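You operate a simulated robot arm through the tools that you are given. There is no shell and no other tool. Be economical: measure what you need, move in short steps, check, and stop when the job is done.

Carry out the task below with a simulated two-armed robot. There is one attempt and no reset: what you move stays moved.

Task
Fit the green seal from the grey drawer in the open cylinder and cap it.
Fine: hold the cylinder while the seal goes in; shut the drawer; stand the cylinder in the green tray. Set down upright: blue cylinder. Where these are worked on the way, their far stop is far enough and under half their travel is too little: grey drawer.

The check looks at the end state, three seconds after you hand in, the way a careful person would. Anything else that was tipped, shoved, dropped, spilled or broken makes it a failure. Lids that push on must go on centred and level and be pressed home; caps that screw on are set level and turned clockwise until they are tight.

Robot
Two 7-joint arms with two-finger parallel grippers on one trunk, on a base that drives. Base frame: it is fixed to the floor where the robot stands at the start and does not move with it; the origin is under the middle of the robot, x ahead of it, y to its left, z up. Lengths are in m, angles in degrees, forces in N, time in s.
The left shoulder is at the start at [0.05, 0.165, 1.105], the right one opposite. Places, roughly: blue cylinder (6x6x12 cm) [0.8, 0.8, 1]; cyl [0.8, 0.8, 1]; grey drawer [0.5, 0, 0.8]; tray green [1.2, 1.8, 0.9]. Payload 3.91 kg a hand.
Tool frame (each hand has its own): the origin (TCP) lies between the finger pads and is the grasp point; the fingertips stand 0.03 m ahead of it; z points along the fingers, y is the line along which they close. The gripper opens to 0.11 m. The fingers are 0.02 m wide and 0.01 m thick; the gripper's body (0.048 by 0.112 m) begins 0.055 m behind the TCP.
Orientation is told as [roll, pitch, yaw] about the base's x, y, z axes, in that order, counted from this pose: with the fingers straight down and closing along the base's y, the tool's x points along the base's -x, its y along +y and its z along -z.

Tools
- The arms move only by the tool move_arm. It takes "left_commands", "right_commands" or both (then of equal length, played together; a hand with none holds still); each is text: rows parted by semicolons, each of 7 numbers parted by spaces: the shift along the tool's x, y, z in mm, then the turn, a rotation vector about the tool's x, y, z in degrees, then the opening, from 0 (shut) to 1 (fully open). In form: tx ty tz rx ry rz grip; .... A call has 1 to 10 rows; each row is the pose to reach, as a shift and turn from the pose commanded when the call began, along the tool's axes at that moment. Each row takes 0.2 s and may step no farther than 0.05 m and 8.6 degrees from the row before; otherwise, or with a gripper value out of range, the whole call is refused. A pose out of reach is approached as far as the arm can. The call stops where the force on the tool passes 80 N (or 10 N more than at its start, if that is more) or the arm is blocked; 0.2 s more then pass. Each finger travels about 0.045 m/s and halts on what it meets, pressing with about 27 N; the grip force reading is that of the motor and also rises with nothing between the fingers. The clock runs only during rows and for 0.2 s after the last one: add rows that repeat a pose to give the fingers time. It gives the time, the measured TCP pose, the force on the tool (base axes), the opening and the grip force at its end, in the units of the frame above (readings bear some noise), with the torque about the TCP (base axes, N m) and any sound that the robot's microphone picked up.
- Cameras (640 x 400 px; columns grow to the right, rows downward): "scene" is now at [0.1106, 0.0055, 1.2587]; the picture's right is [0.06, -1.00, 0.00], its down [-0.73, -0.05, -0.68] and it looks along [0.68, 0.04, -0.73] (base axes); focal length 214 px, centre (320, 200). "left" rides on the left gripper at [0.072, -0.017, -0.103] in its tool frame; the picture's right is [0.23, 0.97, 0.00], its down [-0.76, 0.18, -0.62] and it looks along [-0.61, 0.14, 0.78] (tool axes); focal length 222 px, centre (320, 200). "right" rides on the right gripper at [0.072, 0.017, -0.103] in its tool frame; the picture's right is [-0.23, 0.97, 0.00], its down [-0.76, -0.18, -0.62] and it looks along [-0.61, -0.14, 0.78] (tool axes); focal length 222 px, centre (320, 200). There is no depth. A picture from a camera that has moved, and an enlarged one, comes with that camera's place and axes in the base frame and with its lens.
- capture(camera): a new picture of that camera. No time passes.
- raise_lower(by): slides the trunk up (or, below 0, down) by that many m; the arms and the scene camera ride with it, the base frame stays. It gives what a move gives, with no picture.
- roll_base(legs): drives the robot by 1 to 6 legs, each [ahead, left, turn to the left] in m, m and degrees, along the robot's own axes; the way and the turn of a leg run together, so that a leg with both is an arc; at most 1.5 m and 180 degrees a leg. The arms and the cameras ride along, it lands a little off, and it stops where it bumps. It gives what a move gives.
- aim_head(pan, tilt): turns the head with the scene camera to pan (to the left, within 80 degrees either way) and tilt (down, from -29 to 69), counted from straight ahead of the robot. It gives what a move gives.
- enlarge(camera, box): a new picture of the part [left, top, right, bottom] of that camera's present view, enlarged. No time passes.
- hand_in(): hands the job in; it is judged then, once.

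Work in short steps. Places have to be worked out from the pictures, the camera data and where the tool is seen: move nearer, look again, correct. Check each grasp and each placing, and mend what went wrong. You have 120 turns and 92 pictures in all, those below and enlarged ones among them. Open the grippers and draw the arms clear of the work before you hand the job in, unless the task says otherwise; then end with one line.

The tools are called after ">>>" as a command line: name --argument value ..., lists and objects as JSON in quotes. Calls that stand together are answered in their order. move_arm: Moves the arms, as the interface text tells. Its arguments: {"type":"object","properties":{"left_commands":{"type":"string"},"right_commands":{"type":"string"}},"required":[]} The other tools are called the same way: raise_lower (by) slides the trunk up or down; roll_base (legs) drives the base; aim_head (pan, tilt) turns the head that bears the scene camera; capture (camera) takes a picture; enlarge (camera, box) takes an enlarged picture of a part of a camera's view; hand_in () hands the job in.

At the start:

```text
time_s: 0.0
left_position: [0.4499, 0.1686, 1.1237]
left_orientation: [0.1, -0.1, 0.1]
left_wrist_force: [-0.4, 0.5, 0.2]
left_torque: [0.0, 0.04, -0.01]
left_opening: 0.11
left_grip_force: 0.1
right_position: [0.5151, -0.261, 1.0608]
right_orientation: [0.0, 0.0, -0.1]
right_wrist_force: [0.0, 0.3, 0.4]
right_torque: [0.01, 0.0, 0.02]
right_opening: 0.1099
right_grip_force: 0.0
trunk travel left (down, up): [-0.325, 0.178]
robot x, y, heading: [0.0018, 0.0024, -0.1]
head pan, tilt: [3.6, 46.9]
```

scene: 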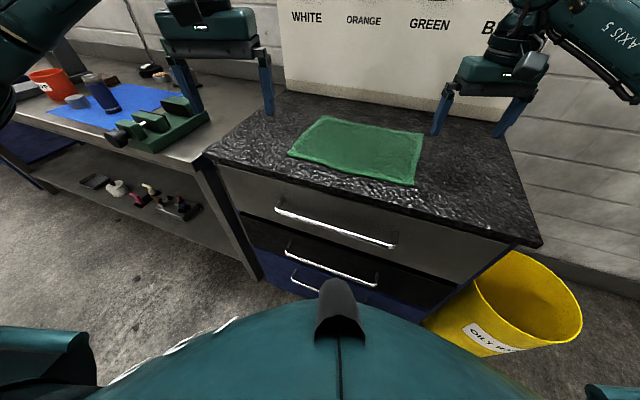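
right: 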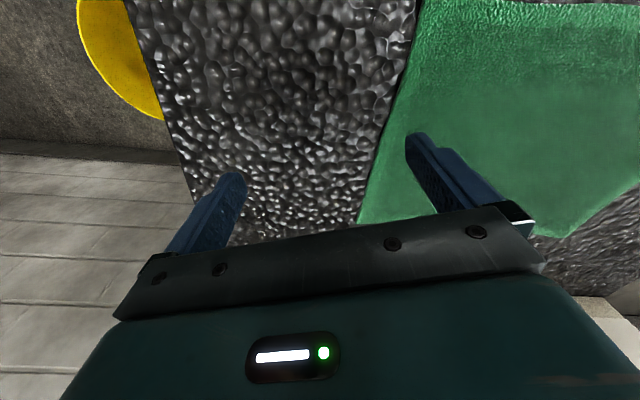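
left: 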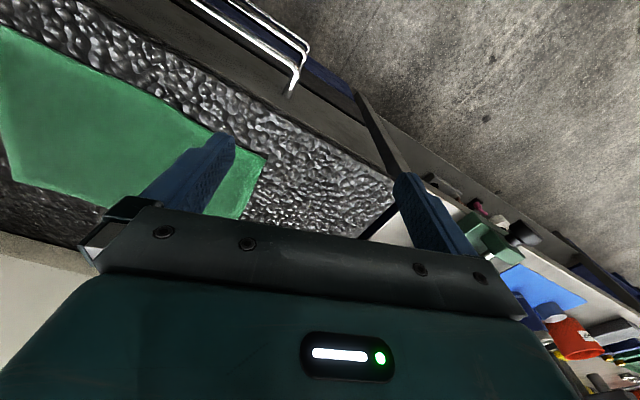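

I see a cabinet with drawers ahead and a bench on the left with a blue mat. I'll take a closer look at the bench and the drawers.

>>> enlarge --camera "scene" --box '[0, 40, 240, 190]'

>>> enlarge --camera "scene" --box '[200, 100, 550, 320]'

>>> aim_head --pan 55 --tilt 30

>>> capture --camera "scene"

```text
2.67 times, centred on (120, 115) of scene
camera zoom: at [0.1106, 0.0055, 1.2587], right [0.06, -1.0, 0.0], down [-0.73, -0.05, -0.68], along [0.68, 0.04, -0.73], focal length 572 px, centre (853, 427)
```

zoom: 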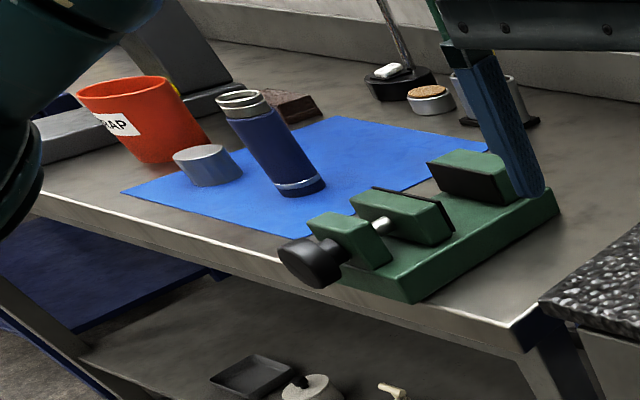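

```text
1.82 times, centred on (375, 210) of scene
camera zoom: at [0.1106, 0.0055, 1.2587], right [0.06, -1.0, 0.0], down [-0.73, -0.05, -0.68], along [0.68, 0.04, -0.73], focal length 390 px, centre (220, 182)
```

zoom: 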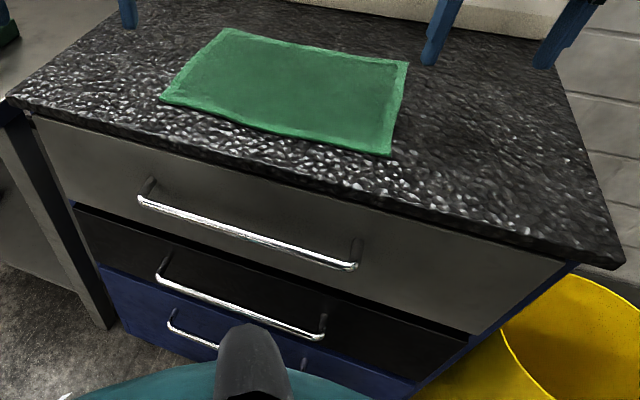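

```text
time_s: 1.2
left_position: [0.4504, 0.1691, 1.1227]
left_orientation: [0.0, 0.0, 0.1]
left_wrist_force: [-0.3, 0.1, -0.7]
left_torque: [0.01, -0.01, -0.01]
left_opening: 0.1101
left_grip_force: 0.1
right_position: [0.5138, -0.2601, 1.0605]
right_orientation: [0.0, 0.0, 0.0]
right_wrist_force: [0.0, 0.2, 0.2]
right_torque: [-0.02, 0.01, -0.01]
right_opening: 0.1098
right_grip_force: 0.0
trunk travel left (down, up): [-0.325, 0.178]
robot x, y, heading: [0.0006, 0.0035, -0.1]
head pan, tilt: [55.0, 30.0]
```

```text
86 pictures are left
camera scene: at [0.0829, 0.0745, 1.2839], right [0.82, -0.57, 0.0], down [-0.29, -0.41, -0.87], along [0.5, 0.71, -0.5], focal length 214 px, centre (320, 200)
```

scene: 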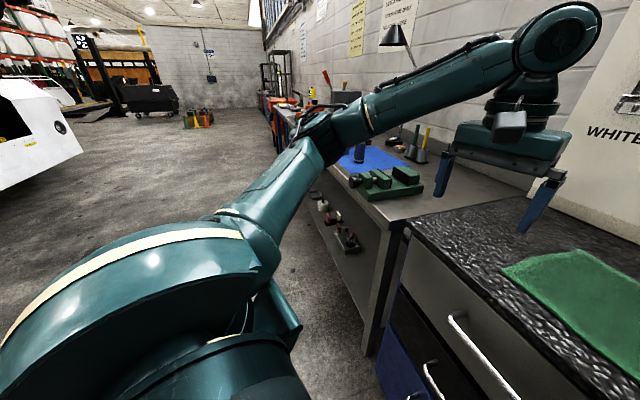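

The cabinet front appears turned about 18° relative to me, so the drawer's pull direction is roughly (-0.95, 0.31). I'll turn to face it squarely and look again.

>>> roll_base --legs '[[-0.15, 0, 0], [0, 0, -18]]'

>>> aim_head --pan 0 --tilt 45

>>> capture --camera "scene"

```text
time_s: 3.6
left_position: [0.3302, 0.0211, 1.1229]
left_orientation: [0.0, 0.1, -18.0]
left_wrist_force: [0.0, -0.1, -0.1]
left_torque: [-0.01, -0.03, 0.02]
left_opening: 0.1099
left_grip_force: 0.1
right_position: [0.259, -0.4062, 1.0608]
right_orientation: [-0.1, 0.0, -17.9]
right_wrist_force: [0.0, 0.1, 0.3]
right_torque: [0.04, 0.0, -0.02]
right_opening: 0.11
right_grip_force: 0.0
trunk travel left (down, up): [-0.325, 0.178]
robot x, y, heading: [-0.1527, -0.0017, -18.1]
head pan, tilt: [55.0, 30.0]
```

```text
time_s: 4.8
left_position: [0.3286, 0.0205, 1.124]
left_orientation: [0.1, 0.0, -17.9]
left_wrist_force: [-0.6, -0.3, 0.1]
left_torque: [-0.01, 0.02, 0.01]
left_opening: 0.11
left_grip_force: 0.0
right_position: [0.2591, -0.4048, 1.0606]
right_orientation: [0.0, 0.1, -17.9]
right_wrist_force: [-0.2, 0.3, -0.4]
right_torque: [-0.02, -0.01, 0.0]
right_opening: 0.1101
right_grip_force: 0.2
trunk travel left (down, up): [-0.325, 0.178]
robot x, y, heading: [-0.1495, 0.0008, -18.3]
head pan, tilt: [0.0, 45.0]
```

```text
85 pictures are left
camera scene: at [-0.0449, -0.0335, 1.2614], right [-0.31, -0.95, 0.0], down [-0.67, 0.22, -0.71], along [0.67, -0.22, -0.71], focal length 214 px, centre (320, 200)
```

scene: 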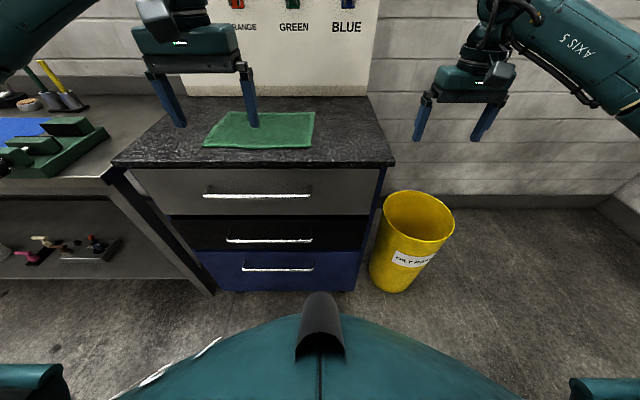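

The view is now square to the cabinet. For a reliable height measurement I'll raise the trunk and take a second view, giving a vertical baseline.

>>> raise_lower --by 0.17

>>> capture --camera "scene"

```text
time_s: 6.7
left_position: [0.3285, 0.0209, 1.2926]
left_orientation: [0.0, 0.0, -17.9]
left_wrist_force: [-0.1, -0.4, 0.4]
left_torque: [-0.01, 0.01, -0.01]
left_opening: 0.1102
left_grip_force: 0.1
right_position: [0.2573, -0.4059, 1.2316]
right_orientation: [0.0, 0.0, -18.1]
right_wrist_force: [-0.3, -0.1, -0.2]
right_torque: [-0.02, -0.02, 0.03]
right_opening: 0.1099
right_grip_force: 0.0
trunk travel left (down, up): [-0.495, 0.008]
robot x, y, heading: [-0.1545, -0.0001, -18.0]
head pan, tilt: [0.0, 45.0]
```

```text
84 pictures are left
camera scene: at [-0.0448, -0.0336, 1.4313], right [-0.31, -0.95, 0.0], down [-0.67, 0.22, -0.71], along [0.67, -0.22, -0.71], focal length 214 px, centre (320, 200)
```

scene: 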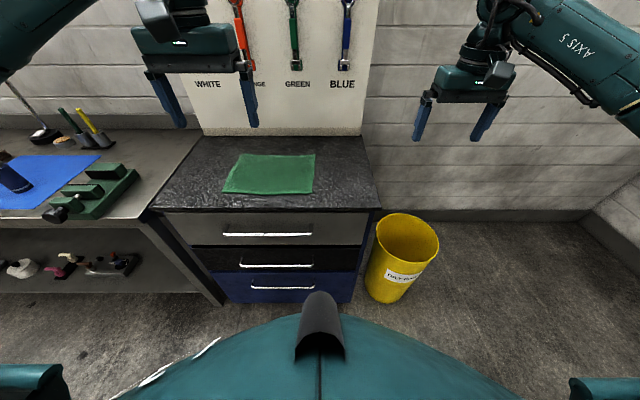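

Counter top comes out at z≈0.944 and the grey handle at about z≈0.89, centred near (0.376, 0.001) and straight ahead of the left shoulder. I'll turn the left hand so the fingers point forward and close vertically.

>>> move_arm --left_commands "0 0 0 -4.949 -4.949 4.949 1; 0 0 0 -9.898 -9.898 9.898 1; 0 0 0 -14.847 -14.847 14.847 1; 0 0 0 -19.796 -19.796 19.796 1; 0 0 0 -24.745 -24.745 24.745 1; 0 0 0 -29.694 -29.694 29.694 1; 0 0 0 -34.643 -34.643 34.643 1; 0 0 0 -39.592 -39.592 39.592 1; 0 0 0 -44.541 -44.541 44.541 1; 0 0 0 -49.49 -49.49 49.49 1"

>>> move_arm --left_commands "0 0 0 -4.949 -4.949 4.949 1; 0 0 0 -9.898 -9.898 9.898 1; 0 0 0 -14.847 -14.847 14.847 1; 0 0 0 -19.796 -19.796 19.796 1; 0 0 0 -19.796 -19.796 19.796 1"

```text
time_s: 8.9
left_position: [0.3278, 0.0209, 1.2926]
left_orientation: [66.7, -15.4, -84.7]
left_wrist_force: [0.5, 0.1, -0.6]
left_torque: [0.02, 0.03, -0.02]
left_opening: 0.1097
left_grip_force: 0.2
right_position: [0.2575, -0.4048, 1.2319]
right_orientation: [-0.1, -0.1, -18.0]
right_wrist_force: [-0.2, 0.1, 0.1]
right_torque: [0.01, -0.01, 0.0]
right_opening: 0.1101
right_grip_force: 0.0
trunk travel left (down, up): [-0.495, 0.008]
robot x, y, heading: [-0.1511, 0.0021, -18.1]
head pan, tilt: [0.0, 45.0]
```

```text
time_s: 10.1
left_position: [0.3364, 0.0165, 1.2945]
left_orientation: [90.0, 0.1, -108.0]
left_wrist_force: [0.2, -0.6, 0.7]
left_torque: [-0.01, -0.02, 0.01]
left_opening: 0.1097
left_grip_force: 0.1
left hand out of reach, approached as far as the arm can: row 4, 5
right_position: [0.2569, -0.4063, 1.2303]
right_orientation: [0.0, 0.0, -18.0]
right_wrist_force: [1.1, 0.1, -0.3]
right_torque: [-0.01, -0.02, -0.03]
right_opening: 0.1099
right_grip_force: 0.0
trunk travel left (down, up): [-0.495, 0.008]
robot x, y, heading: [-0.1486, 0.0023, -17.9]
head pan, tilt: [0.0, 45.0]
```

The hand is level, slightly folded. I'll back off 0.2 m, lower the trunk to handle height, and check with pictures.

>>> roll_base --legs '[[-0.22, 0, 0]]'

>>> raise_lower --by -0.4

>>> move_arm --left_commands "0 0 30 0 0 0 1; 0 0 60 0 0 0 1; 0 0 80 0 0 0 1"

>>> capture --camera "scene"

>>> capture --camera "left"

```text
time_s: 11.8
left_position: [0.1262, 0.0834, 1.2953]
left_orientation: [90.0, 0.0, -108.1]
left_wrist_force: [0.2, 0.9, -0.3]
left_torque: [0.03, 0.01, 0.01]
left_opening: 0.1101
left_grip_force: 0.1
right_position: [0.0497, -0.3383, 1.2311]
right_orientation: [0.0, -0.1, -18.1]
right_wrist_force: [-0.2, 0.1, 0.3]
right_torque: [-0.03, 0.01, -0.01]
right_opening: 0.1098
right_grip_force: 0.0
trunk travel left (down, up): [-0.495, 0.008]
robot x, y, heading: [-0.3626, 0.0694, -17.7]
head pan, tilt: [0.0, 45.0]
```

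```text
time_s: 15.7
left_position: [0.1271, 0.0838, 0.8944]
left_orientation: [90.1, 0.0, -108.0]
left_wrist_force: [-0.7, -0.5, 0.9]
left_torque: [0.0, 0.0, -0.03]
left_opening: 0.1098
left_grip_force: 0.0
right_position: [0.0498, -0.3382, 0.8308]
right_orientation: [0.0, 0.0, -18.1]
right_wrist_force: [-0.9, 0.0, 0.9]
right_torque: [0.0, -0.01, 0.0]
right_opening: 0.1102
right_grip_force: 0.0
trunk travel left (down, up): [-0.095, 0.408]
robot x, y, heading: [-0.359, 0.0663, -17.6]
head pan, tilt: [0.0, 45.0]
```

```text
time_s: 16.4
left_position: [0.2032, 0.0584, 0.8955]
left_orientation: [90.0, 0.0, -108.0]
left_wrist_force: [-0.7, 0.3, -0.4]
left_torque: [0.0, 0.02, 0.03]
left_opening: 0.11
left_grip_force: 0.1
right_position: [0.0495, -0.3372, 0.8308]
right_orientation: [0.0, 0.0, -18.2]
right_wrist_force: [0.0, 0.8, -0.7]
right_torque: [0.01, 0.02, 0.04]
right_opening: 0.1101
right_grip_force: 0.1
trunk travel left (down, up): [-0.095, 0.408]
robot x, y, heading: [-0.3599, 0.0692, -18.2]
head pan, tilt: [0.0, 45.0]
```

```text
83 pictures are left
camera scene: at [-0.2526, 0.0339, 1.0313], right [-0.31, -0.95, 0.0], down [-0.67, 0.22, -0.71], along [0.67, -0.22, -0.71], focal length 214 px, centre (320, 200)
```

scene: 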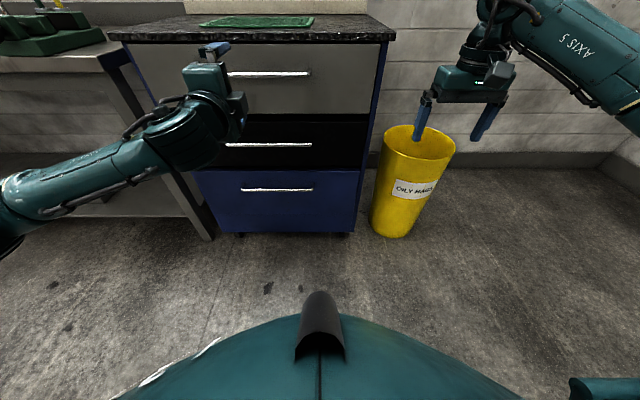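

```text
82 pictures are left
camera left: at [0.1279, 0.1591, 0.8773], right [0.07, 0.22, 0.97], down [-0.83, -0.53, 0.18], along [0.56, -0.82, 0.14], focal length 222 px, centre (320, 200)
```

left: 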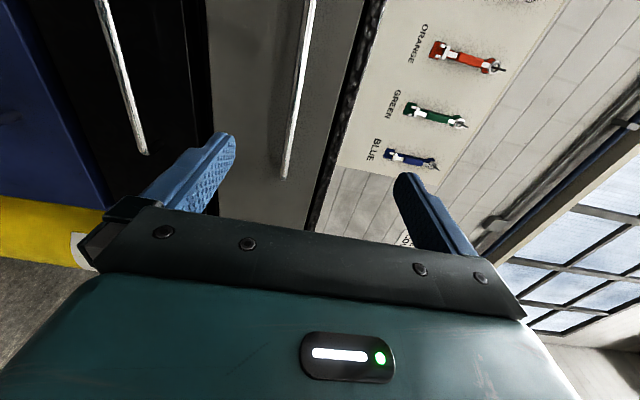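

Re-triangulated: the handle is at z≈0.875, about 0.19 m ahead of the TCP and centred laterally. I'll lower 20 mm, drive ahead 0.13 m, and check with the wrist camera.

>>> move_arm --left_commands "0 -20 0 0 0 0 1"

>>> roll_base --legs '[[0.13, 0, 0]]'

>>> capture --camera "left"

>>> enlarge --camera "scene" --box '[160, 20, 400, 170]'

```text
time_s: 16.9
left_position: [0.2041, 0.0585, 0.8734]
left_orientation: [89.9, 0.0, -107.9]
left_wrist_force: [0.8, 0.3, 0.2]
left_torque: [-0.01, 0.04, 0.04]
left_opening: 0.1099
left_grip_force: 0.0
right_position: [0.0498, -0.3395, 0.8314]
right_orientation: [0.0, 0.0, -18.1]
right_wrist_force: [0.8, 0.8, -0.9]
right_torque: [0.01, -0.02, -0.02]
right_opening: 0.1101
right_grip_force: 0.1
trunk travel left (down, up): [-0.095, 0.408]
robot x, y, heading: [-0.3583, 0.069, -18.0]
head pan, tilt: [0.0, 45.0]
```

```text
time_s: 18.1
left_position: [0.3233, 0.0215, 0.8753]
left_orientation: [90.0, -0.1, -107.9]
left_wrist_force: [-0.4, 0.5, 0.9]
left_torque: [0.04, -0.01, 0.01]
left_opening: 0.11
left_grip_force: 0.1
right_position: [0.1712, -0.3765, 0.8309]
right_orientation: [0.0, 0.0, -18.0]
right_wrist_force: [0.3, -0.5, 0.3]
right_torque: [0.0, -0.02, -0.01]
right_opening: 0.11
right_grip_force: 0.1
trunk travel left (down, up): [-0.095, 0.408]
robot x, y, heading: [-0.2371, 0.0294, -17.9]
head pan, tilt: [0.0, 45.0]
```

```text
81 pictures are left
camera left: at [0.2482, 0.1218, 0.8563], right [0.07, 0.22, 0.97], down [-0.83, -0.53, 0.18], along [0.56, -0.82, 0.14], focal length 222 px, centre (320, 200)
```

left: 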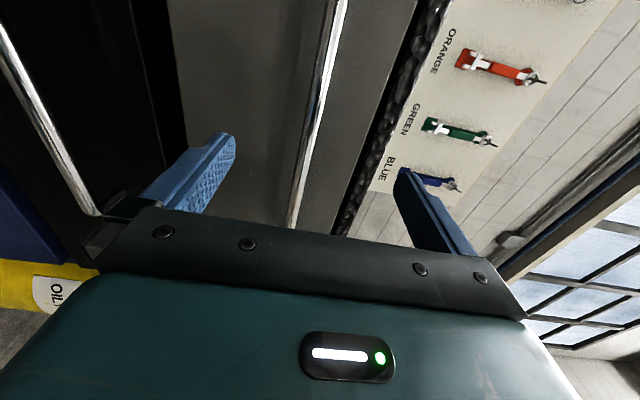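

```text
2.67 times, centred on (280, 95) of scene
camera zoom: at [-0.132, -0.005, 1.0313], right [-0.31, -0.95, 0.0], down [-0.67, 0.22, -0.71], along [0.67, -0.22, -0.71], focal length 572 px, centre (427, 480)
```

zoom: 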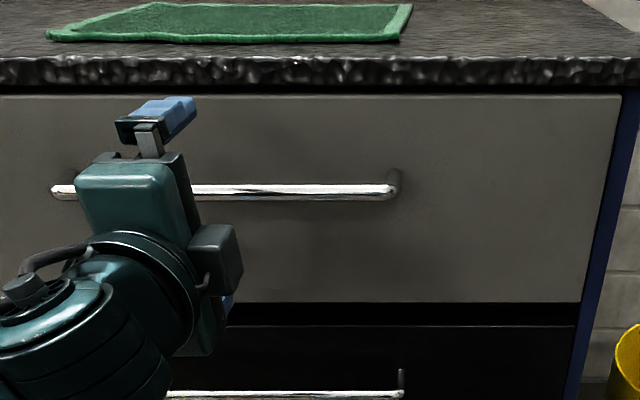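

Both views agree: the bar is at z≈0.869, 71 mm ahead of the TCP. I'll advance 60 mm with a 6 mm drop and close.

>>> move_arm --left_commands "0 -6 20 0 0 0 1; 0 -6 40 0 0 0 1; 0 -6 60 0 0 0 1; 0 -6 60 0 0 0 0; 0 -6 60 0 0 0 0; 0 -6 60 0 0 0 0; 0 -6 60 0 0 0 0; 0 -6 60 0 0 0 0; 0 -6 60 0 0 0 0; 0 -6 60 0 0 0 0"

>>> capture --camera "left"

```text
time_s: 20.3
left_position: [0.3837, 0.0017, 0.8647]
left_orientation: [89.6, -0.1, -107.8]
left_wrist_force: [-4.6, 1.1, -9.7]
left_torque: [0.03, 0.12, 0.17]
left_opening: 0.0135
left_grip_force: 44.8
right_position: [0.1719, -0.3751, 0.8309]
right_orientation: [-0.1, 0.0, -17.9]
right_wrist_force: [0.3, 0.0, -0.1]
right_torque: [0.02, 0.0, -0.02]
right_opening: 0.1102
right_grip_force: 0.1
trunk travel left (down, up): [-0.095, 0.408]
robot x, y, heading: [-0.2387, 0.0274, -17.9]
head pan, tilt: [0.0, 45.0]
```

```text
79 pictures are left
camera left: at [0.3064, 0.1024, 0.8475], right [0.07, 0.21, 0.97], down [-0.83, -0.53, 0.18], along [0.56, -0.82, 0.14], focal length 222 px, centre (320, 200)
```

left: 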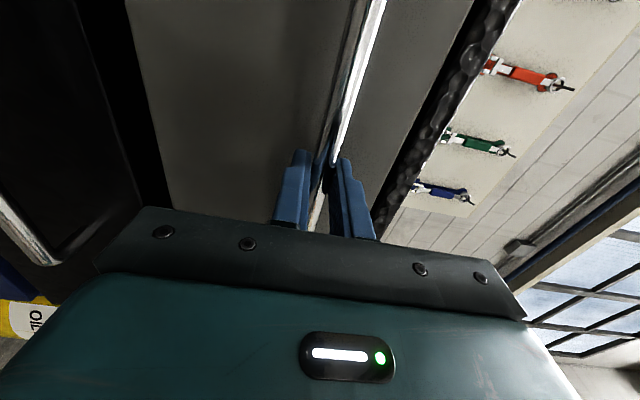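

The bar is held (opening 13.5 mm, 45 N). I'll pull the drawer out by driving back 0.3 m.

>>> roll_base --legs '[[-0.15, 0, 0], [-0.15, 0, 0]]'

>>> capture --camera "scene"

```text
time_s: 22.6
left_position: [0.1017, 0.0926, 0.8649]
left_orientation: [89.8, 0.1, -107.7]
left_wrist_force: [-6.0, -18.9, -13.1]
left_torque: [-0.09, 0.16, -0.99]
left_opening: 0.0137
left_grip_force: 45.3
right_position: [-0.1047, -0.2854, 0.829]
right_orientation: [0.1, 0.1, -17.5]
right_wrist_force: [0.7, -0.2, 0.3]
right_torque: [0.0, 0.02, 0.0]
right_opening: 0.1101
right_grip_force: 0.0
trunk travel left (down, up): [-0.095, 0.408]
robot x, y, heading: [-0.5179, 0.1172, -17.6]
head pan, tilt: [0.0, 45.0]
```

```text
78 pictures are left
camera scene: at [-0.411, 0.0832, 1.0312], right [-0.3, -0.95, 0.0], down [-0.68, 0.21, -0.71], along [0.67, -0.21, -0.71], focal length 214 px, centre (320, 200)
```

scene: 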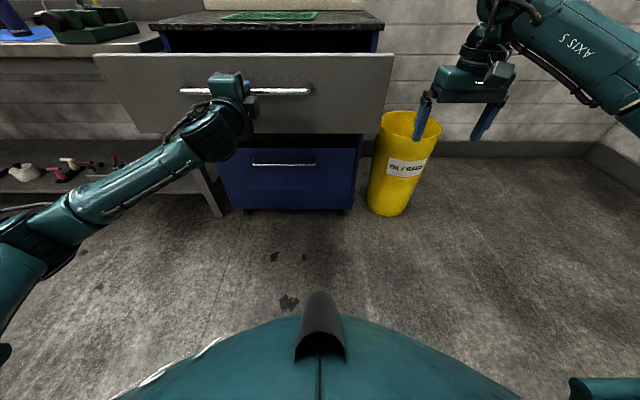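

The drawer is out about 0.295 m. I'll pull a little further to be sure it's well past half its travel.

>>> roll_base --legs '[[-0.05, 0, 0]]'

```text
time_s: 23.6
left_position: [0.0549, 0.1068, 0.8654]
left_orientation: [89.7, 0.0, -107.8]
left_wrist_force: [-0.4, 0.1, 0.1]
left_torque: [-0.04, 0.0, 0.01]
left_opening: 0.0
left_grip_force: 37.3
right_position: [-0.1539, -0.2704, 0.8293]
right_orientation: [0.0, 0.0, -17.7]
right_wrist_force: [-0.6, 0.2, 0.3]
right_torque: [0.0, -0.02, 0.0]
right_opening: 0.1101
right_grip_force: 0.0
trunk travel left (down, up): [-0.095, 0.408]
robot x, y, heading: [-0.5619, 0.1344, -17.6]
head pan, tilt: [0.0, 45.0]
```

The bar slipped off at the far stop, so the drawer is fully open. Raising the trunk to look inside.

>>> raise_lower --by 0.4

>>> capture --camera "scene"

```text
time_s: 27.4
left_position: [0.0541, 0.1074, 1.2655]
left_orientation: [89.8, 0.0, -107.8]
left_wrist_force: [0.7, 0.3, 0.0]
left_torque: [-0.03, 0.01, 0.01]
left_opening: 0.0
left_grip_force: 37.0
right_position: [-0.1531, -0.2702, 1.2305]
right_orientation: [0.0, 0.0, -17.6]
right_wrist_force: [-0.8, 0.8, -0.4]
right_torque: [-0.01, 0.0, -0.02]
right_opening: 0.11
right_grip_force: 0.0
trunk travel left (down, up): [-0.495, 0.008]
robot x, y, heading: [-0.5636, 0.1325, -17.5]
head pan, tilt: [0.0, 45.0]
```

```text
77 pictures are left
camera scene: at [-0.4586, 0.0993, 1.4313], right [-0.3, -0.95, 0.0], down [-0.67, 0.21, -0.71], along [0.67, -0.21, -0.71], focal length 214 px, centre (320, 200)
```

scene: 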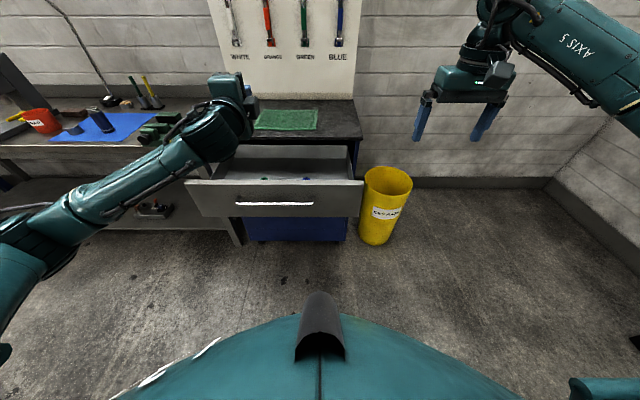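

I need a closer view. I'll return the left hand to pointing down, tucked to its side, then drive in.

>>> move_arm --left_commands "0 0 0 4.949 4.949 -4.949 1; 0 0 0 9.898 9.898 -9.898 1; 0 0 0 14.847 14.847 -14.847 1; 0 0 0 19.796 19.796 -19.796 1; 0 0 0 24.745 24.745 -24.745 1; 0 0 0 29.694 29.694 -29.694 1; 0 0 0 34.643 34.643 -34.643 1; 0 0 0 39.592 39.592 -39.592 1; 0 0 0 44.541 44.541 -44.541 1; 0 0 0 49.49 49.49 -49.49 1"

>>> move_arm --left_commands "0 0 0 4.949 4.949 -4.949 1; 0 0 0 9.898 9.898 -9.898 1; 0 0 0 14.847 14.847 -14.847 1; 0 0 0 19.796 19.796 -19.796 1"

>>> move_arm --left_commands "40 20 0 0 0 0 1; 80 40 0 0 0 0 1; 120 60 0 0 0 0 1; 150 80 0 0 0 0 1"

>>> roll_base --legs '[[0.25, 0.1, 0]]'

>>> aim_head --pan 0 --tilt 60

>>> capture --camera "scene"

```text
time_s: 29.6
left_position: [0.053, 0.1072, 1.2657]
left_orientation: [23.3, -15.2, -41.0]
left_wrist_force: [-0.3, -0.5, 0.1]
left_torque: [0.0, -0.04, -0.02]
left_opening: 0.1102
left_grip_force: 0.0
right_position: [-0.1536, -0.2702, 1.23]
right_orientation: [0.0, 0.1, -17.6]
right_wrist_force: [0.4, -0.4, 0.2]
right_torque: [-0.02, 0.0, -0.01]
right_opening: 0.11
right_grip_force: 0.0
trunk travel left (down, up): [-0.495, 0.008]
robot x, y, heading: [-0.5648, 0.1351, -17.4]
head pan, tilt: [0.0, 45.0]
```

```text
time_s: 30.6
left_position: [0.0542, 0.1071, 1.2647]
left_orientation: [-0.1, 0.3, -17.7]
left_wrist_force: [-0.3, -0.1, 0.2]
left_torque: [0.0, 0.02, 0.02]
left_opening: 0.11
left_grip_force: 0.0
right_position: [-0.1526, -0.2712, 1.2296]
right_orientation: [0.1, 0.0, -17.6]
right_wrist_force: [1.0, 0.3, 0.5]
right_torque: [0.0, -0.01, 0.03]
right_opening: 0.1099
right_grip_force: 0.1
trunk travel left (down, up): [-0.495, 0.008]
robot x, y, heading: [-0.5678, 0.1325, -17.5]
head pan, tilt: [0.0, 45.0]
```

```text
time_s: 31.6
left_position: [-0.0646, 0.2309, 1.2671]
left_orientation: [-0.1, 0.3, -17.8]
left_wrist_force: [-1.0, -1.2, 0.3]
left_torque: [-0.01, -0.01, 0.02]
left_opening: 0.1102
left_grip_force: 0.1
right_position: [-0.1532, -0.2688, 1.2324]
right_orientation: [-0.1, 0.0, -17.5]
right_wrist_force: [-0.6, 0.0, 0.6]
right_torque: [-0.04, -0.01, 0.01]
right_opening: 0.1102
right_grip_force: 0.1
trunk travel left (down, up): [-0.495, 0.008]
robot x, y, heading: [-0.5668, 0.1354, -17.5]
head pan, tilt: [0.0, 45.0]
```

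```text
time_s: 33.5
left_position: [0.1988, 0.2574, 1.2667]
left_orientation: [0.0, 0.3, -17.6]
left_wrist_force: [0.2, 0.0, -1.0]
left_torque: [0.03, 0.02, 0.02]
left_opening: 0.1099
left_grip_force: 0.0
right_position: [0.1112, -0.2444, 1.2301]
right_orientation: [0.1, -0.1, -17.4]
right_wrist_force: [0.2, -0.2, 0.3]
right_torque: [0.0, 0.01, -0.02]
right_opening: 0.11
right_grip_force: 0.1
trunk travel left (down, up): [-0.495, 0.008]
robot x, y, heading: [-0.3014, 0.1532, -17.1]
head pan, tilt: [0.0, 45.0]
```

```text
time_s: 34.2
left_position: [0.1987, 0.2562, 1.2663]
left_orientation: [0.1, 0.3, -17.6]
left_wrist_force: [0.1, 0.2, 0.0]
left_torque: [-0.01, 0.03, -0.03]
left_opening: 0.1099
left_grip_force: 0.1
right_position: [0.1122, -0.2449, 1.2306]
right_orientation: [0.0, 0.0, -17.5]
right_wrist_force: [0.1, 0.7, 0.0]
right_torque: [0.03, -0.01, 0.0]
right_opening: 0.1102
right_grip_force: 0.2
trunk travel left (down, up): [-0.495, 0.008]
robot x, y, heading: [-0.3031, 0.1584, -17.3]
head pan, tilt: [0.0, 60.0]
```

```text
76 pictures are left
camera scene: at [-0.2093, 0.1287, 1.4119], right [-0.3, -0.95, 0.0], down [-0.83, 0.26, -0.5], along [0.48, -0.15, -0.87], focal length 214 px, centre (320, 200)
```

scene: 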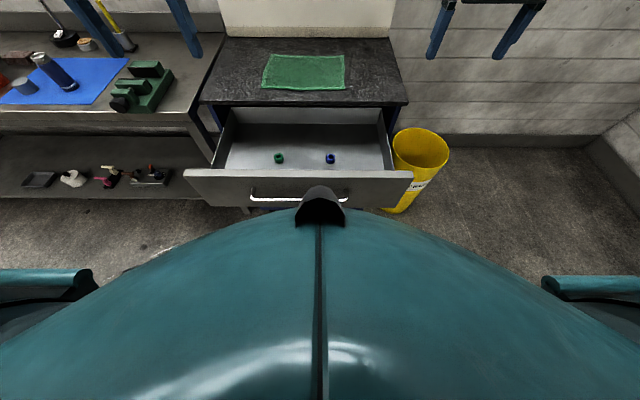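

Inside the drawer there's a green ring and a blue one. Zooming in.

>>> enlarge --camera "scene" --box '[200, 95, 420, 215]'

>>> enlarge --camera "scene" --box '[0, 30, 220, 130]'

```text
2.91 times, centred on (310, 155) of scene
camera zoom: at [-0.2093, 0.1287, 1.4119], right [-0.3, -0.95, 0.0], down [-0.83, 0.26, -0.5], along [0.48, -0.15, -0.87], focal length 624 px, centre (349, 331)
```

zoom: 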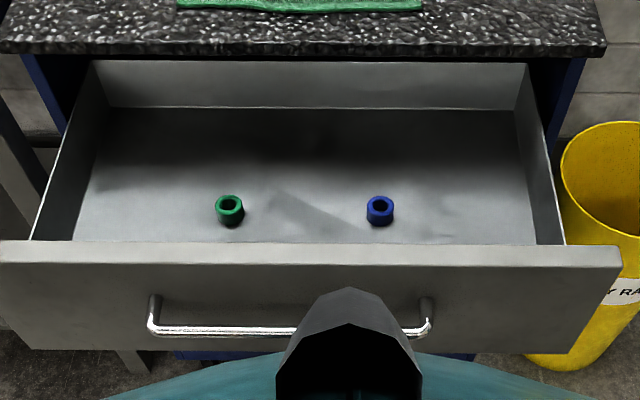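

```text
2.91 times, centred on (110, 80) of scene
camera zoom: at [-0.2093, 0.1287, 1.4119], right [-0.3, -0.95, 0.0], down [-0.83, 0.26, -0.5], along [0.48, -0.15, -0.87], focal length 624 px, centre (931, 549)
```

zoom: 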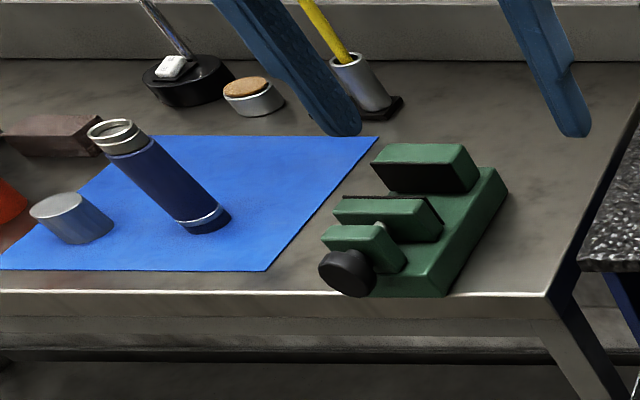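

The green seal sits near (0.35, 0.11), z≈0.8. I'll shift the base left so that the right hand can work above it, lower the trunk a bit, and look with the right wrist camera.

>>> roll_base --legs '[[0.05, 0.32, 0]]'

>>> raise_lower --by -0.12

>>> capture --camera "right"

>>> capture --camera "scene"

```text
time_s: 36.4
left_position: [0.3432, 0.5338, 1.2656]
left_orientation: [0.0, 0.3, -18.1]
left_wrist_force: [0.0, 0.0, -0.2]
left_torque: [0.0, 0.01, 0.01]
left_opening: 0.1101
left_grip_force: 0.1
right_position: [0.2505, 0.0332, 1.2307]
right_orientation: [0.0, 0.1, -17.9]
right_wrist_force: [0.1, -0.4, 1.0]
right_torque: [-0.01, 0.02, -0.01]
right_opening: 0.11
right_grip_force: 0.1
trunk travel left (down, up): [-0.495, 0.008]
robot x, y, heading: [-0.159, 0.4412, -17.7]
head pan, tilt: [0.0, 60.0]
```

```text
time_s: 37.9
left_position: [0.3429, 0.5339, 1.1471]
left_orientation: [0.0, 0.3, -18.2]
left_wrist_force: [0.0, 0.4, 1.0]
left_torque: [0.01, -0.01, -0.02]
left_opening: 0.1102
left_grip_force: 0.0
right_position: [0.2487, 0.0344, 1.1108]
right_orientation: [-0.1, -0.1, -17.9]
right_wrist_force: [0.2, 0.7, 0.4]
right_torque: [0.01, -0.03, 0.0]
right_opening: 0.1099
right_grip_force: 0.0
trunk travel left (down, up): [-0.375, 0.128]
robot x, y, heading: [-0.1621, 0.4384, -17.6]
head pan, tilt: [0.0, 60.0]
```

```text
73 pictures are left
camera right: at [0.187, 0.0727, 1.2142], right [0.52, 0.86, 0.0], down [0.67, -0.4, 0.62], along [0.53, -0.32, -0.78], focal length 222 px, centre (320, 200)
```

right: 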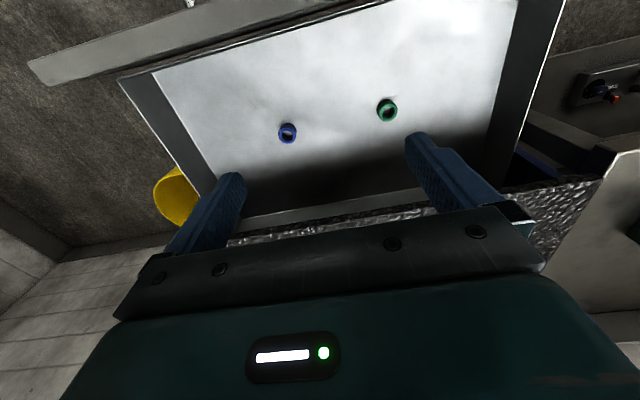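

```text
72 pictures are left
camera scene: at [-0.0673, 0.4099, 1.2919], right [-0.31, -0.95, 0.0], down [-0.82, 0.27, -0.5], along [0.48, -0.15, -0.87], focal length 214 px, centre (320, 200)
```

scene: 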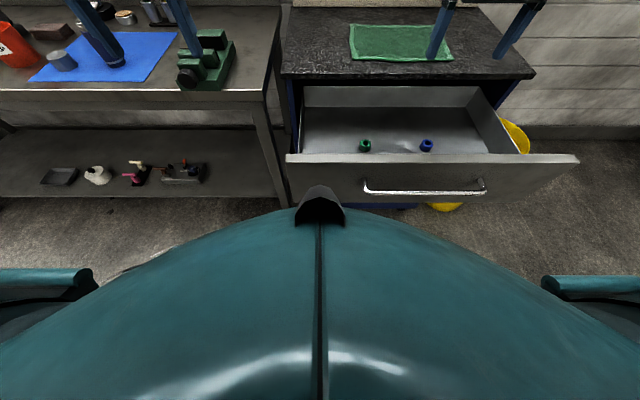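

Triangulation puts the green seal at about (0.374, 0.114, 0.77). I'll move the right hand over it at z≈0.95 and look again.

>>> move_arm --right_commands "-35 40 30 0 0 0 1; -70 80 60 0 0 0 1; -95 114 90 0 0 0 1; -95 114 130 0 0 0 1; -95 114 150 0 0 0 1"

>>> capture --camera "right"

```text
refused: row 1 steps farther than a row can; nothing moved
```

```text
71 pictures are left
camera right: at [0.187, 0.0727, 1.2142], right [0.52, 0.86, 0.0], down [0.67, -0.4, 0.62], along [0.53, -0.32, -0.78], focal length 222 px, centre (320, 200)
```

right: 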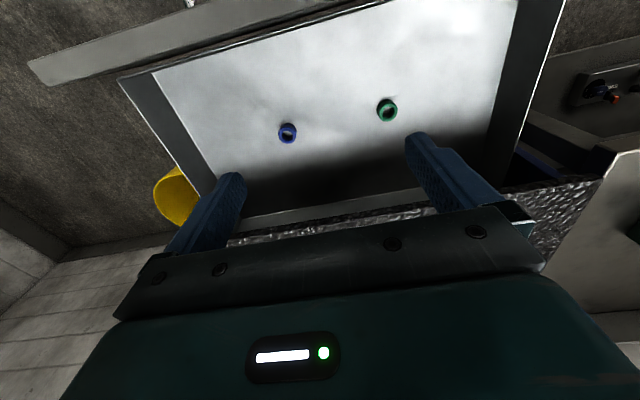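

The steps were too big; I'll split them into smaller rows.

>>> move_arm --right_commands "-24 28 20 0 0 0 1; -48 57 40 0 0 0 1; -72 86 60 0 0 0 1; -95 114 80 0 0 0 1; -95 114 120 0 0 0 1; -95 114 150 0 0 0 1"

>>> capture --camera "right"

```text
time_s: 39.3
left_position: [0.3423, 0.5332, 1.1464]
left_orientation: [0.0, 0.2, -18.0]
left_wrist_force: [-0.6, 1.2, 0.5]
left_torque: [-0.01, -0.03, 0.04]
left_opening: 0.1101
left_grip_force: 0.0
right_position: [0.3766, 0.1127, 0.9599]
right_orientation: [0.0, 0.0, -17.9]
right_wrist_force: [-0.5, 0.4, -0.1]
right_torque: [0.05, 0.01, 0.01]
right_opening: 0.1102
right_grip_force: 0.1
trunk travel left (down, up): [-0.375, 0.128]
robot x, y, heading: [-0.1588, 0.4368, -17.9]
head pan, tilt: [0.0, 60.0]
```

```text
70 pictures are left
camera right: at [0.3124, 0.1508, 1.0629], right [0.52, 0.86, 0.0], down [0.67, -0.4, 0.62], along [0.53, -0.32, -0.78], focal length 222 px, centre (320, 200)
```

right: 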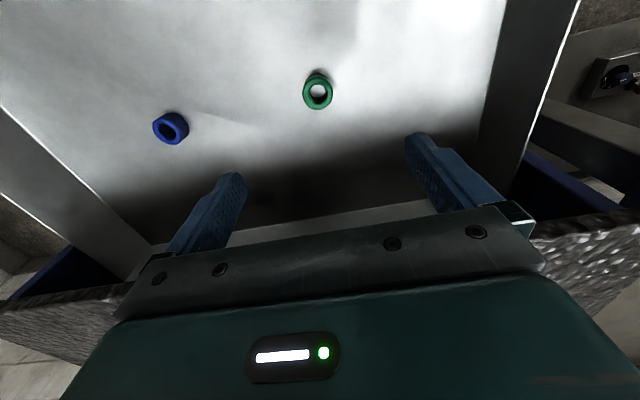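

The seal is at about (0.367, 0.117), roughly 36 mm across. I'll correct 10 mm, descend to TCP z≈0.83 and look.

>>> move_arm --right_commands "10 1 30 0 0 0 1; 10 1 70 0 0 0 1; 10 1 105 0 0 0 1; 10 1 130 0 0 0 0.7; 10 1 130 0 0 0 0.7"

>>> capture --camera "right"

```text
time_s: 40.5
left_position: [0.3426, 0.5342, 1.1455]
left_orientation: [0.0, 0.3, -18.1]
left_wrist_force: [-0.1, 0.2, 1.3]
left_torque: [0.01, 0.01, -0.01]
left_opening: 0.1101
left_grip_force: 0.0
right_position: [0.3674, 0.1176, 0.8316]
right_orientation: [0.1, 0.0, -17.8]
right_wrist_force: [0.1, -1.0, 0.6]
right_torque: [-0.04, 0.0, -0.02]
right_opening: 0.077
right_grip_force: 0.1
trunk travel left (down, up): [-0.375, 0.128]
robot x, y, heading: [-0.161, 0.4407, -17.8]
head pan, tilt: [0.0, 60.0]
```

```text
69 pictures are left
camera right: at [0.3041, 0.1562, 0.9352], right [0.52, 0.86, 0.0], down [0.67, -0.4, 0.62], along [0.53, -0.32, -0.78], focal length 222 px, centre (320, 200)
```

right: 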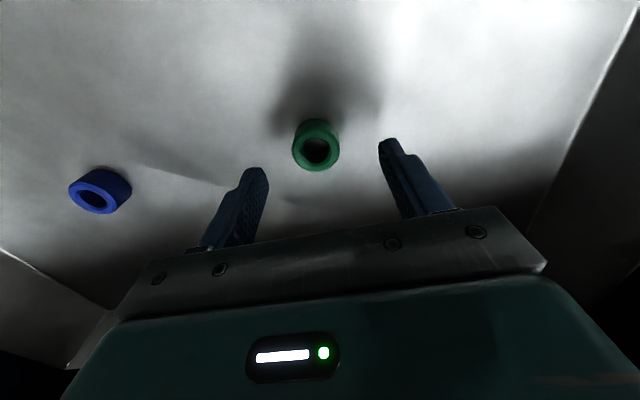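

The seal's top is at z≈0.785, centre (0.363, 0.118), about 35 mm across. Descending so the tips overlap its upper ~14 mm, then closing.

>>> move_arm --right_commands "4 1 15 0 0 0 0.7; 4 1 31 0 0 0 0.7; 4 1 31 0 0 0 0.3; 4 1 31 0 0 0 0.3; 4 1 31 0 0 0 0.2; 4 1 31 0 0 0 0.2; 4 1 31 0 0 0 0.2"

>>> capture --camera "right"

```text
time_s: 42.1
left_position: [0.3428, 0.5339, 1.1459]
left_orientation: [0.0, 0.3, -18.2]
left_wrist_force: [-0.5, -0.2, 0.4]
left_torque: [0.0, -0.03, 0.05]
left_opening: 0.1098
left_grip_force: 0.0
right_position: [0.3636, 0.1192, 0.8007]
right_orientation: [-0.1, 0.0, -17.9]
right_wrist_force: [0.1, -0.1, -0.1]
right_torque: [0.02, 0.03, 0.02]
right_opening: 0.0343
right_grip_force: 27.2
trunk travel left (down, up): [-0.375, 0.128]
robot x, y, heading: [-0.1593, 0.4364, -17.8]
head pan, tilt: [0.0, 60.0]
```

```text
68 pictures are left
camera right: at [0.2998, 0.1583, 0.9041], right [0.52, 0.86, 0.0], down [0.67, -0.4, 0.62], along [0.53, -0.32, -0.78], focal length 222 px, centre (320, 200)
```

right: 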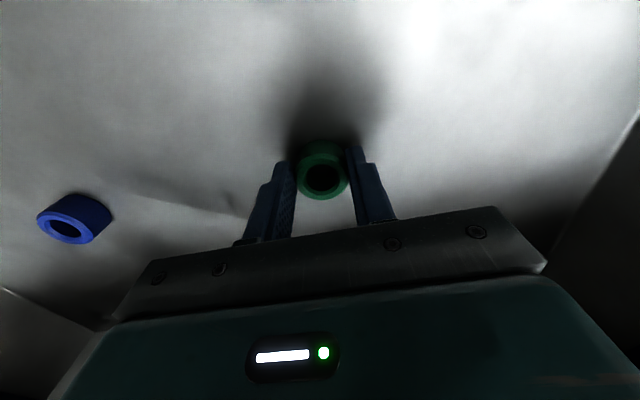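

The seal is gripped (34 mm, 27 N). Lifting it clear of the drawer.

>>> move_arm --right_commands "0 0 -45 0 0 0 0.2; 0 0 -90 0 0 0 0.2; 0 0 -135 0 0 0 0.2; 0 0 -180 0 0 0 0.2; 0 0 -220 0 0 0 0.2; 0 0 -260 0 0 0 0.2; 30 0 -300 0 0 0 0.2; 60 0 -310 0 0 0 0.2; 100 0 -310 0 0 0 0.2" --left_commands "20 0 0 0 0 0 0; 40 0 0 0 0 0 0; 70 0 0 0 0 0 0; 100 0 0 0 0 0 0; 130 0 0 0 0 0 0; 130 0 0 0 0 0 0; 130 0 0 0 0 0 0; 130 0 0 0 0 0 0; 130 0 0 0 0 0 0"

>>> capture --camera "right"

```text
time_s: 44.1
left_position: [0.2181, 0.5754, 1.1452]
left_orientation: [0.0, 0.2, -18.1]
left_wrist_force: [0.3, -0.5, 0.0]
left_torque: [0.0, -0.02, -0.02]
left_opening: 0.0
left_grip_force: 27.0
right_position: [0.2672, 0.148, 1.1118]
right_orientation: [0.0, 0.0, -18.0]
right_wrist_force: [0.3, 0.3, -1.0]
right_torque: [0.02, -0.06, -0.02]
right_opening: 0.0345
right_grip_force: 26.8
trunk travel left (down, up): [-0.375, 0.128]
robot x, y, heading: [-0.1624, 0.4412, -17.8]
head pan, tilt: [0.0, 60.0]
```

```text
67 pictures are left
camera right: at [0.2035, 0.1867, 1.2145], right [0.52, 0.86, 0.0], down [0.67, -0.4, 0.62], along [0.53, -0.32, -0.78], focal length 222 px, centre (320, 200)
```

right: 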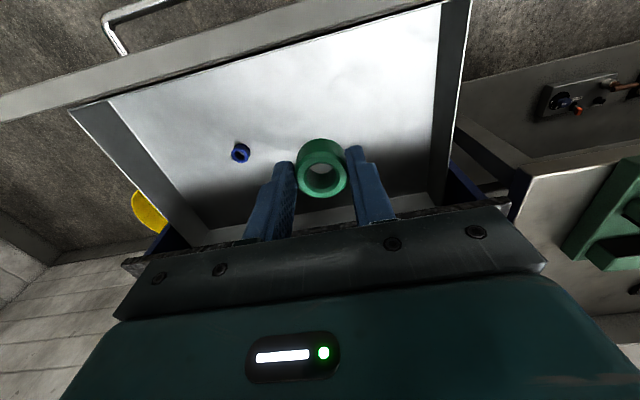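

The seal is secure. I'll shift the base to the right so the left hand can push the handle bar.

>>> roll_base --legs '[[-0.03, -0.27, 0]]'

>>> move_arm --left_commands "0 -40 0 0 0 0 0; 0 -80 0 0 0 0 0; 0 -120 0 0 0 0 0; 0 -140 30 0 0 0 0; 0 -140 75 0 0 0 0; 0 -140 120 0 0 0 0"

>>> capture --camera "left"

>>> capture --camera "scene"

```text
time_s: 46.0
left_position: [0.1085, 0.3348, 1.1447]
left_orientation: [0.1, 0.3, -17.8]
left_wrist_force: [-0.4, 0.2, -0.5]
left_torque: [0.04, 0.01, -0.03]
left_opening: 0.0
left_grip_force: 26.7
right_position: [0.1594, -0.0948, 1.1118]
right_orientation: [0.0, 0.0, -17.6]
right_wrist_force: [-0.6, -0.1, -0.5]
right_torque: [0.04, 0.02, -0.01]
right_opening: 0.0343
right_grip_force: 26.8
trunk travel left (down, up): [-0.375, 0.128]
robot x, y, heading: [-0.2748, 0.1974, -17.6]
head pan, tilt: [0.0, 60.0]
```

```text
time_s: 47.4
left_position: [0.0644, 0.1977, 1.0237]
left_orientation: [0.1, 0.3, -17.8]
left_wrist_force: [0.1, 0.1, 0.1]
left_torque: [0.02, -0.03, -0.02]
left_opening: 0.0
left_grip_force: 27.2
right_position: [0.1602, -0.0937, 1.1115]
right_orientation: [0.1, -0.1, -17.5]
right_wrist_force: [-0.1, 0.0, -0.4]
right_torque: [0.03, -0.02, -0.01]
right_opening: 0.0345
right_grip_force: 26.8
trunk travel left (down, up): [-0.375, 0.128]
robot x, y, heading: [-0.2685, 0.1935, -17.6]
head pan, tilt: [0.0, 60.0]
```

```text
66 pictures are left
camera left: at [-0.0077, 0.2036, 1.1262], right [0.08, 1.0, 0.0], down [0.78, -0.06, 0.62], along [0.62, -0.05, -0.78], focal length 222 px, centre (320, 200)
```

left: 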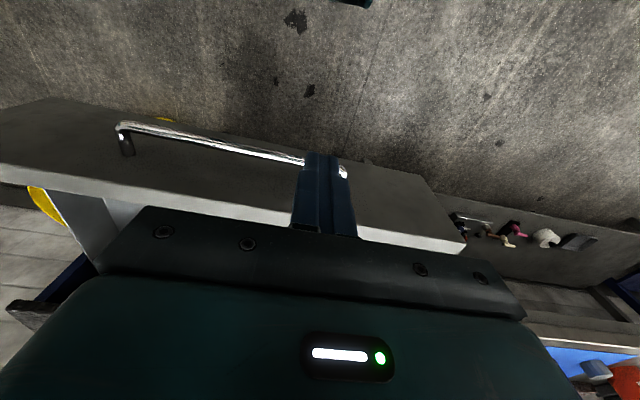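

```text
65 pictures are left
camera scene: at [-0.1763, 0.166, 1.2919], right [-0.3, -0.95, 0.0], down [-0.83, 0.26, -0.5], along [0.48, -0.15, -0.87], focal length 214 px, centre (320, 200)
```

scene: 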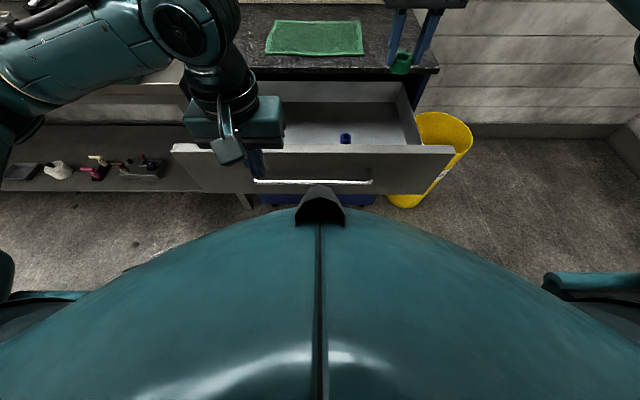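

The bar is at f≈0.072 with my fingers 7 cm on the near side of it. I'll shift toward its middle, lower to bar height, and drive forward to push most of the way.

>>> move_arm --left_commands "0 -20 40 0 0 0 0; 0 -40 80 0 0 0 0; 0 -50 120 0 0 0 0; 0 -50 155 0 0 0 0"

>>> roll_base --legs '[[0.2, 0, 0], [0.11, 0, 0]]'

>>> capture --camera "left"

>>> capture --camera "scene"

```text
time_s: 48.4
left_position: [0.0496, 0.1527, 0.868]
left_orientation: [0.0, 0.2, -17.7]
left_wrist_force: [0.0, 0.5, -0.1]
left_torque: [0.03, -0.01, 0.01]
left_opening: 0.0
left_grip_force: 27.2
right_position: [0.1599, -0.0934, 1.1104]
right_orientation: [0.0, 0.0, -17.5]
right_wrist_force: [0.6, 0.4, -0.7]
right_torque: [-0.01, -0.01, -0.01]
right_opening: 0.0342
right_grip_force: 27.3
trunk travel left (down, up): [-0.375, 0.128]
robot x, y, heading: [-0.2701, 0.1927, -17.7]
head pan, tilt: [0.0, 60.0]
```

```text
time_s: 50.8
left_position: [0.3441, 0.0629, 0.8682]
left_orientation: [0.1, 0.4, -17.5]
left_wrist_force: [0.6, -0.1, -0.5]
left_torque: [0.03, 0.01, 0.0]
left_opening: 0.0
left_grip_force: 26.5
right_position: [0.4548, -0.1842, 1.1108]
right_orientation: [0.0, 0.1, -17.3]
right_wrist_force: [0.5, -0.1, -0.8]
right_torque: [0.04, 0.03, 0.0]
right_opening: 0.0344
right_grip_force: 27.4
trunk travel left (down, up): [-0.375, 0.128]
robot x, y, heading: [0.0268, 0.1002, -17.4]
head pan, tilt: [0.0, 60.0]
```

```text
64 pictures are left
camera left: at [0.2715, 0.0687, 0.9705], right [0.08, 1.0, 0.0], down [0.78, -0.06, 0.62], along [0.62, -0.05, -0.79], focal length 222 px, centre (320, 200)
```

left: 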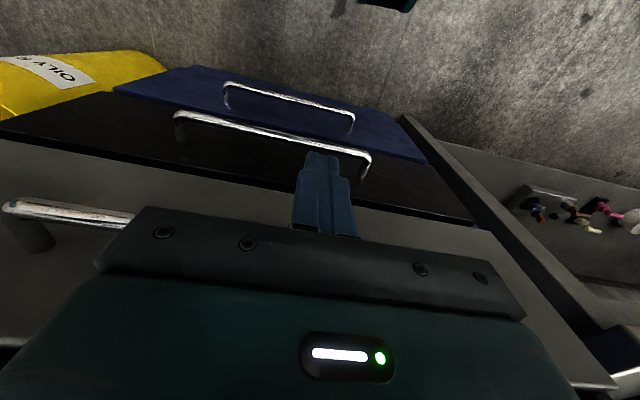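

```text
63 pictures are left
camera scene: at [0.1191, 0.0743, 1.2918], right [-0.3, -0.96, 0.0], down [-0.83, 0.26, -0.5], along [0.48, -0.15, -0.87], focal length 214 px, centre (320, 200)
```

scene: 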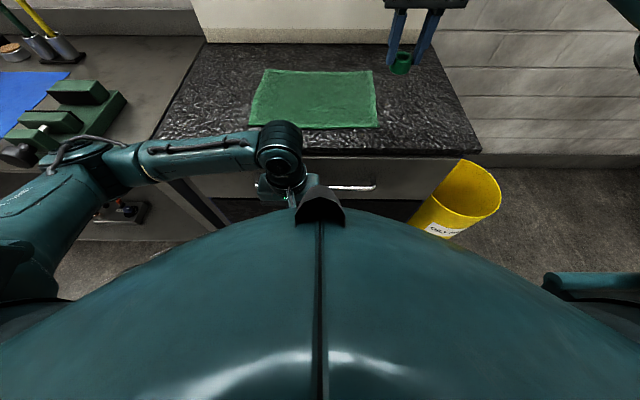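

About 47 mm remain. I'll finish the push with the arm and watch the force.

>>> move_arm --left_commands "-15 0 0 0 0 0 0; -30 0 0 0 0 0 0; -40 0 0 0 0 0 0; -45 0 0 0 0 0 0; -50 0 0 0 0 0 0; -55 0 0 0 0 0 0; -60 0 0 0 0 0 0"

```text
time_s: 52.4
left_position: [0.3914, 0.0495, 0.8676]
left_orientation: [-0.1, 1.2, -18.3]
left_wrist_force: [-52.5, 25.0, 9.2]
left_torque: [0.08, -0.06, 0.15]
left_opening: 0.0001
left_grip_force: 27.0
right_position: [0.4515, -0.1814, 1.1141]
right_orientation: [0.0, -0.3, -17.2]
right_wrist_force: [0.0, -0.4, -0.6]
right_torque: [0.01, 0.02, 0.03]
right_opening: 0.0344
right_grip_force: 27.0
trunk travel left (down, up): [-0.375, 0.128]
robot x, y, heading: [0.0197, 0.102, -17.2]
head pan, tilt: [0.0, 60.0]
```

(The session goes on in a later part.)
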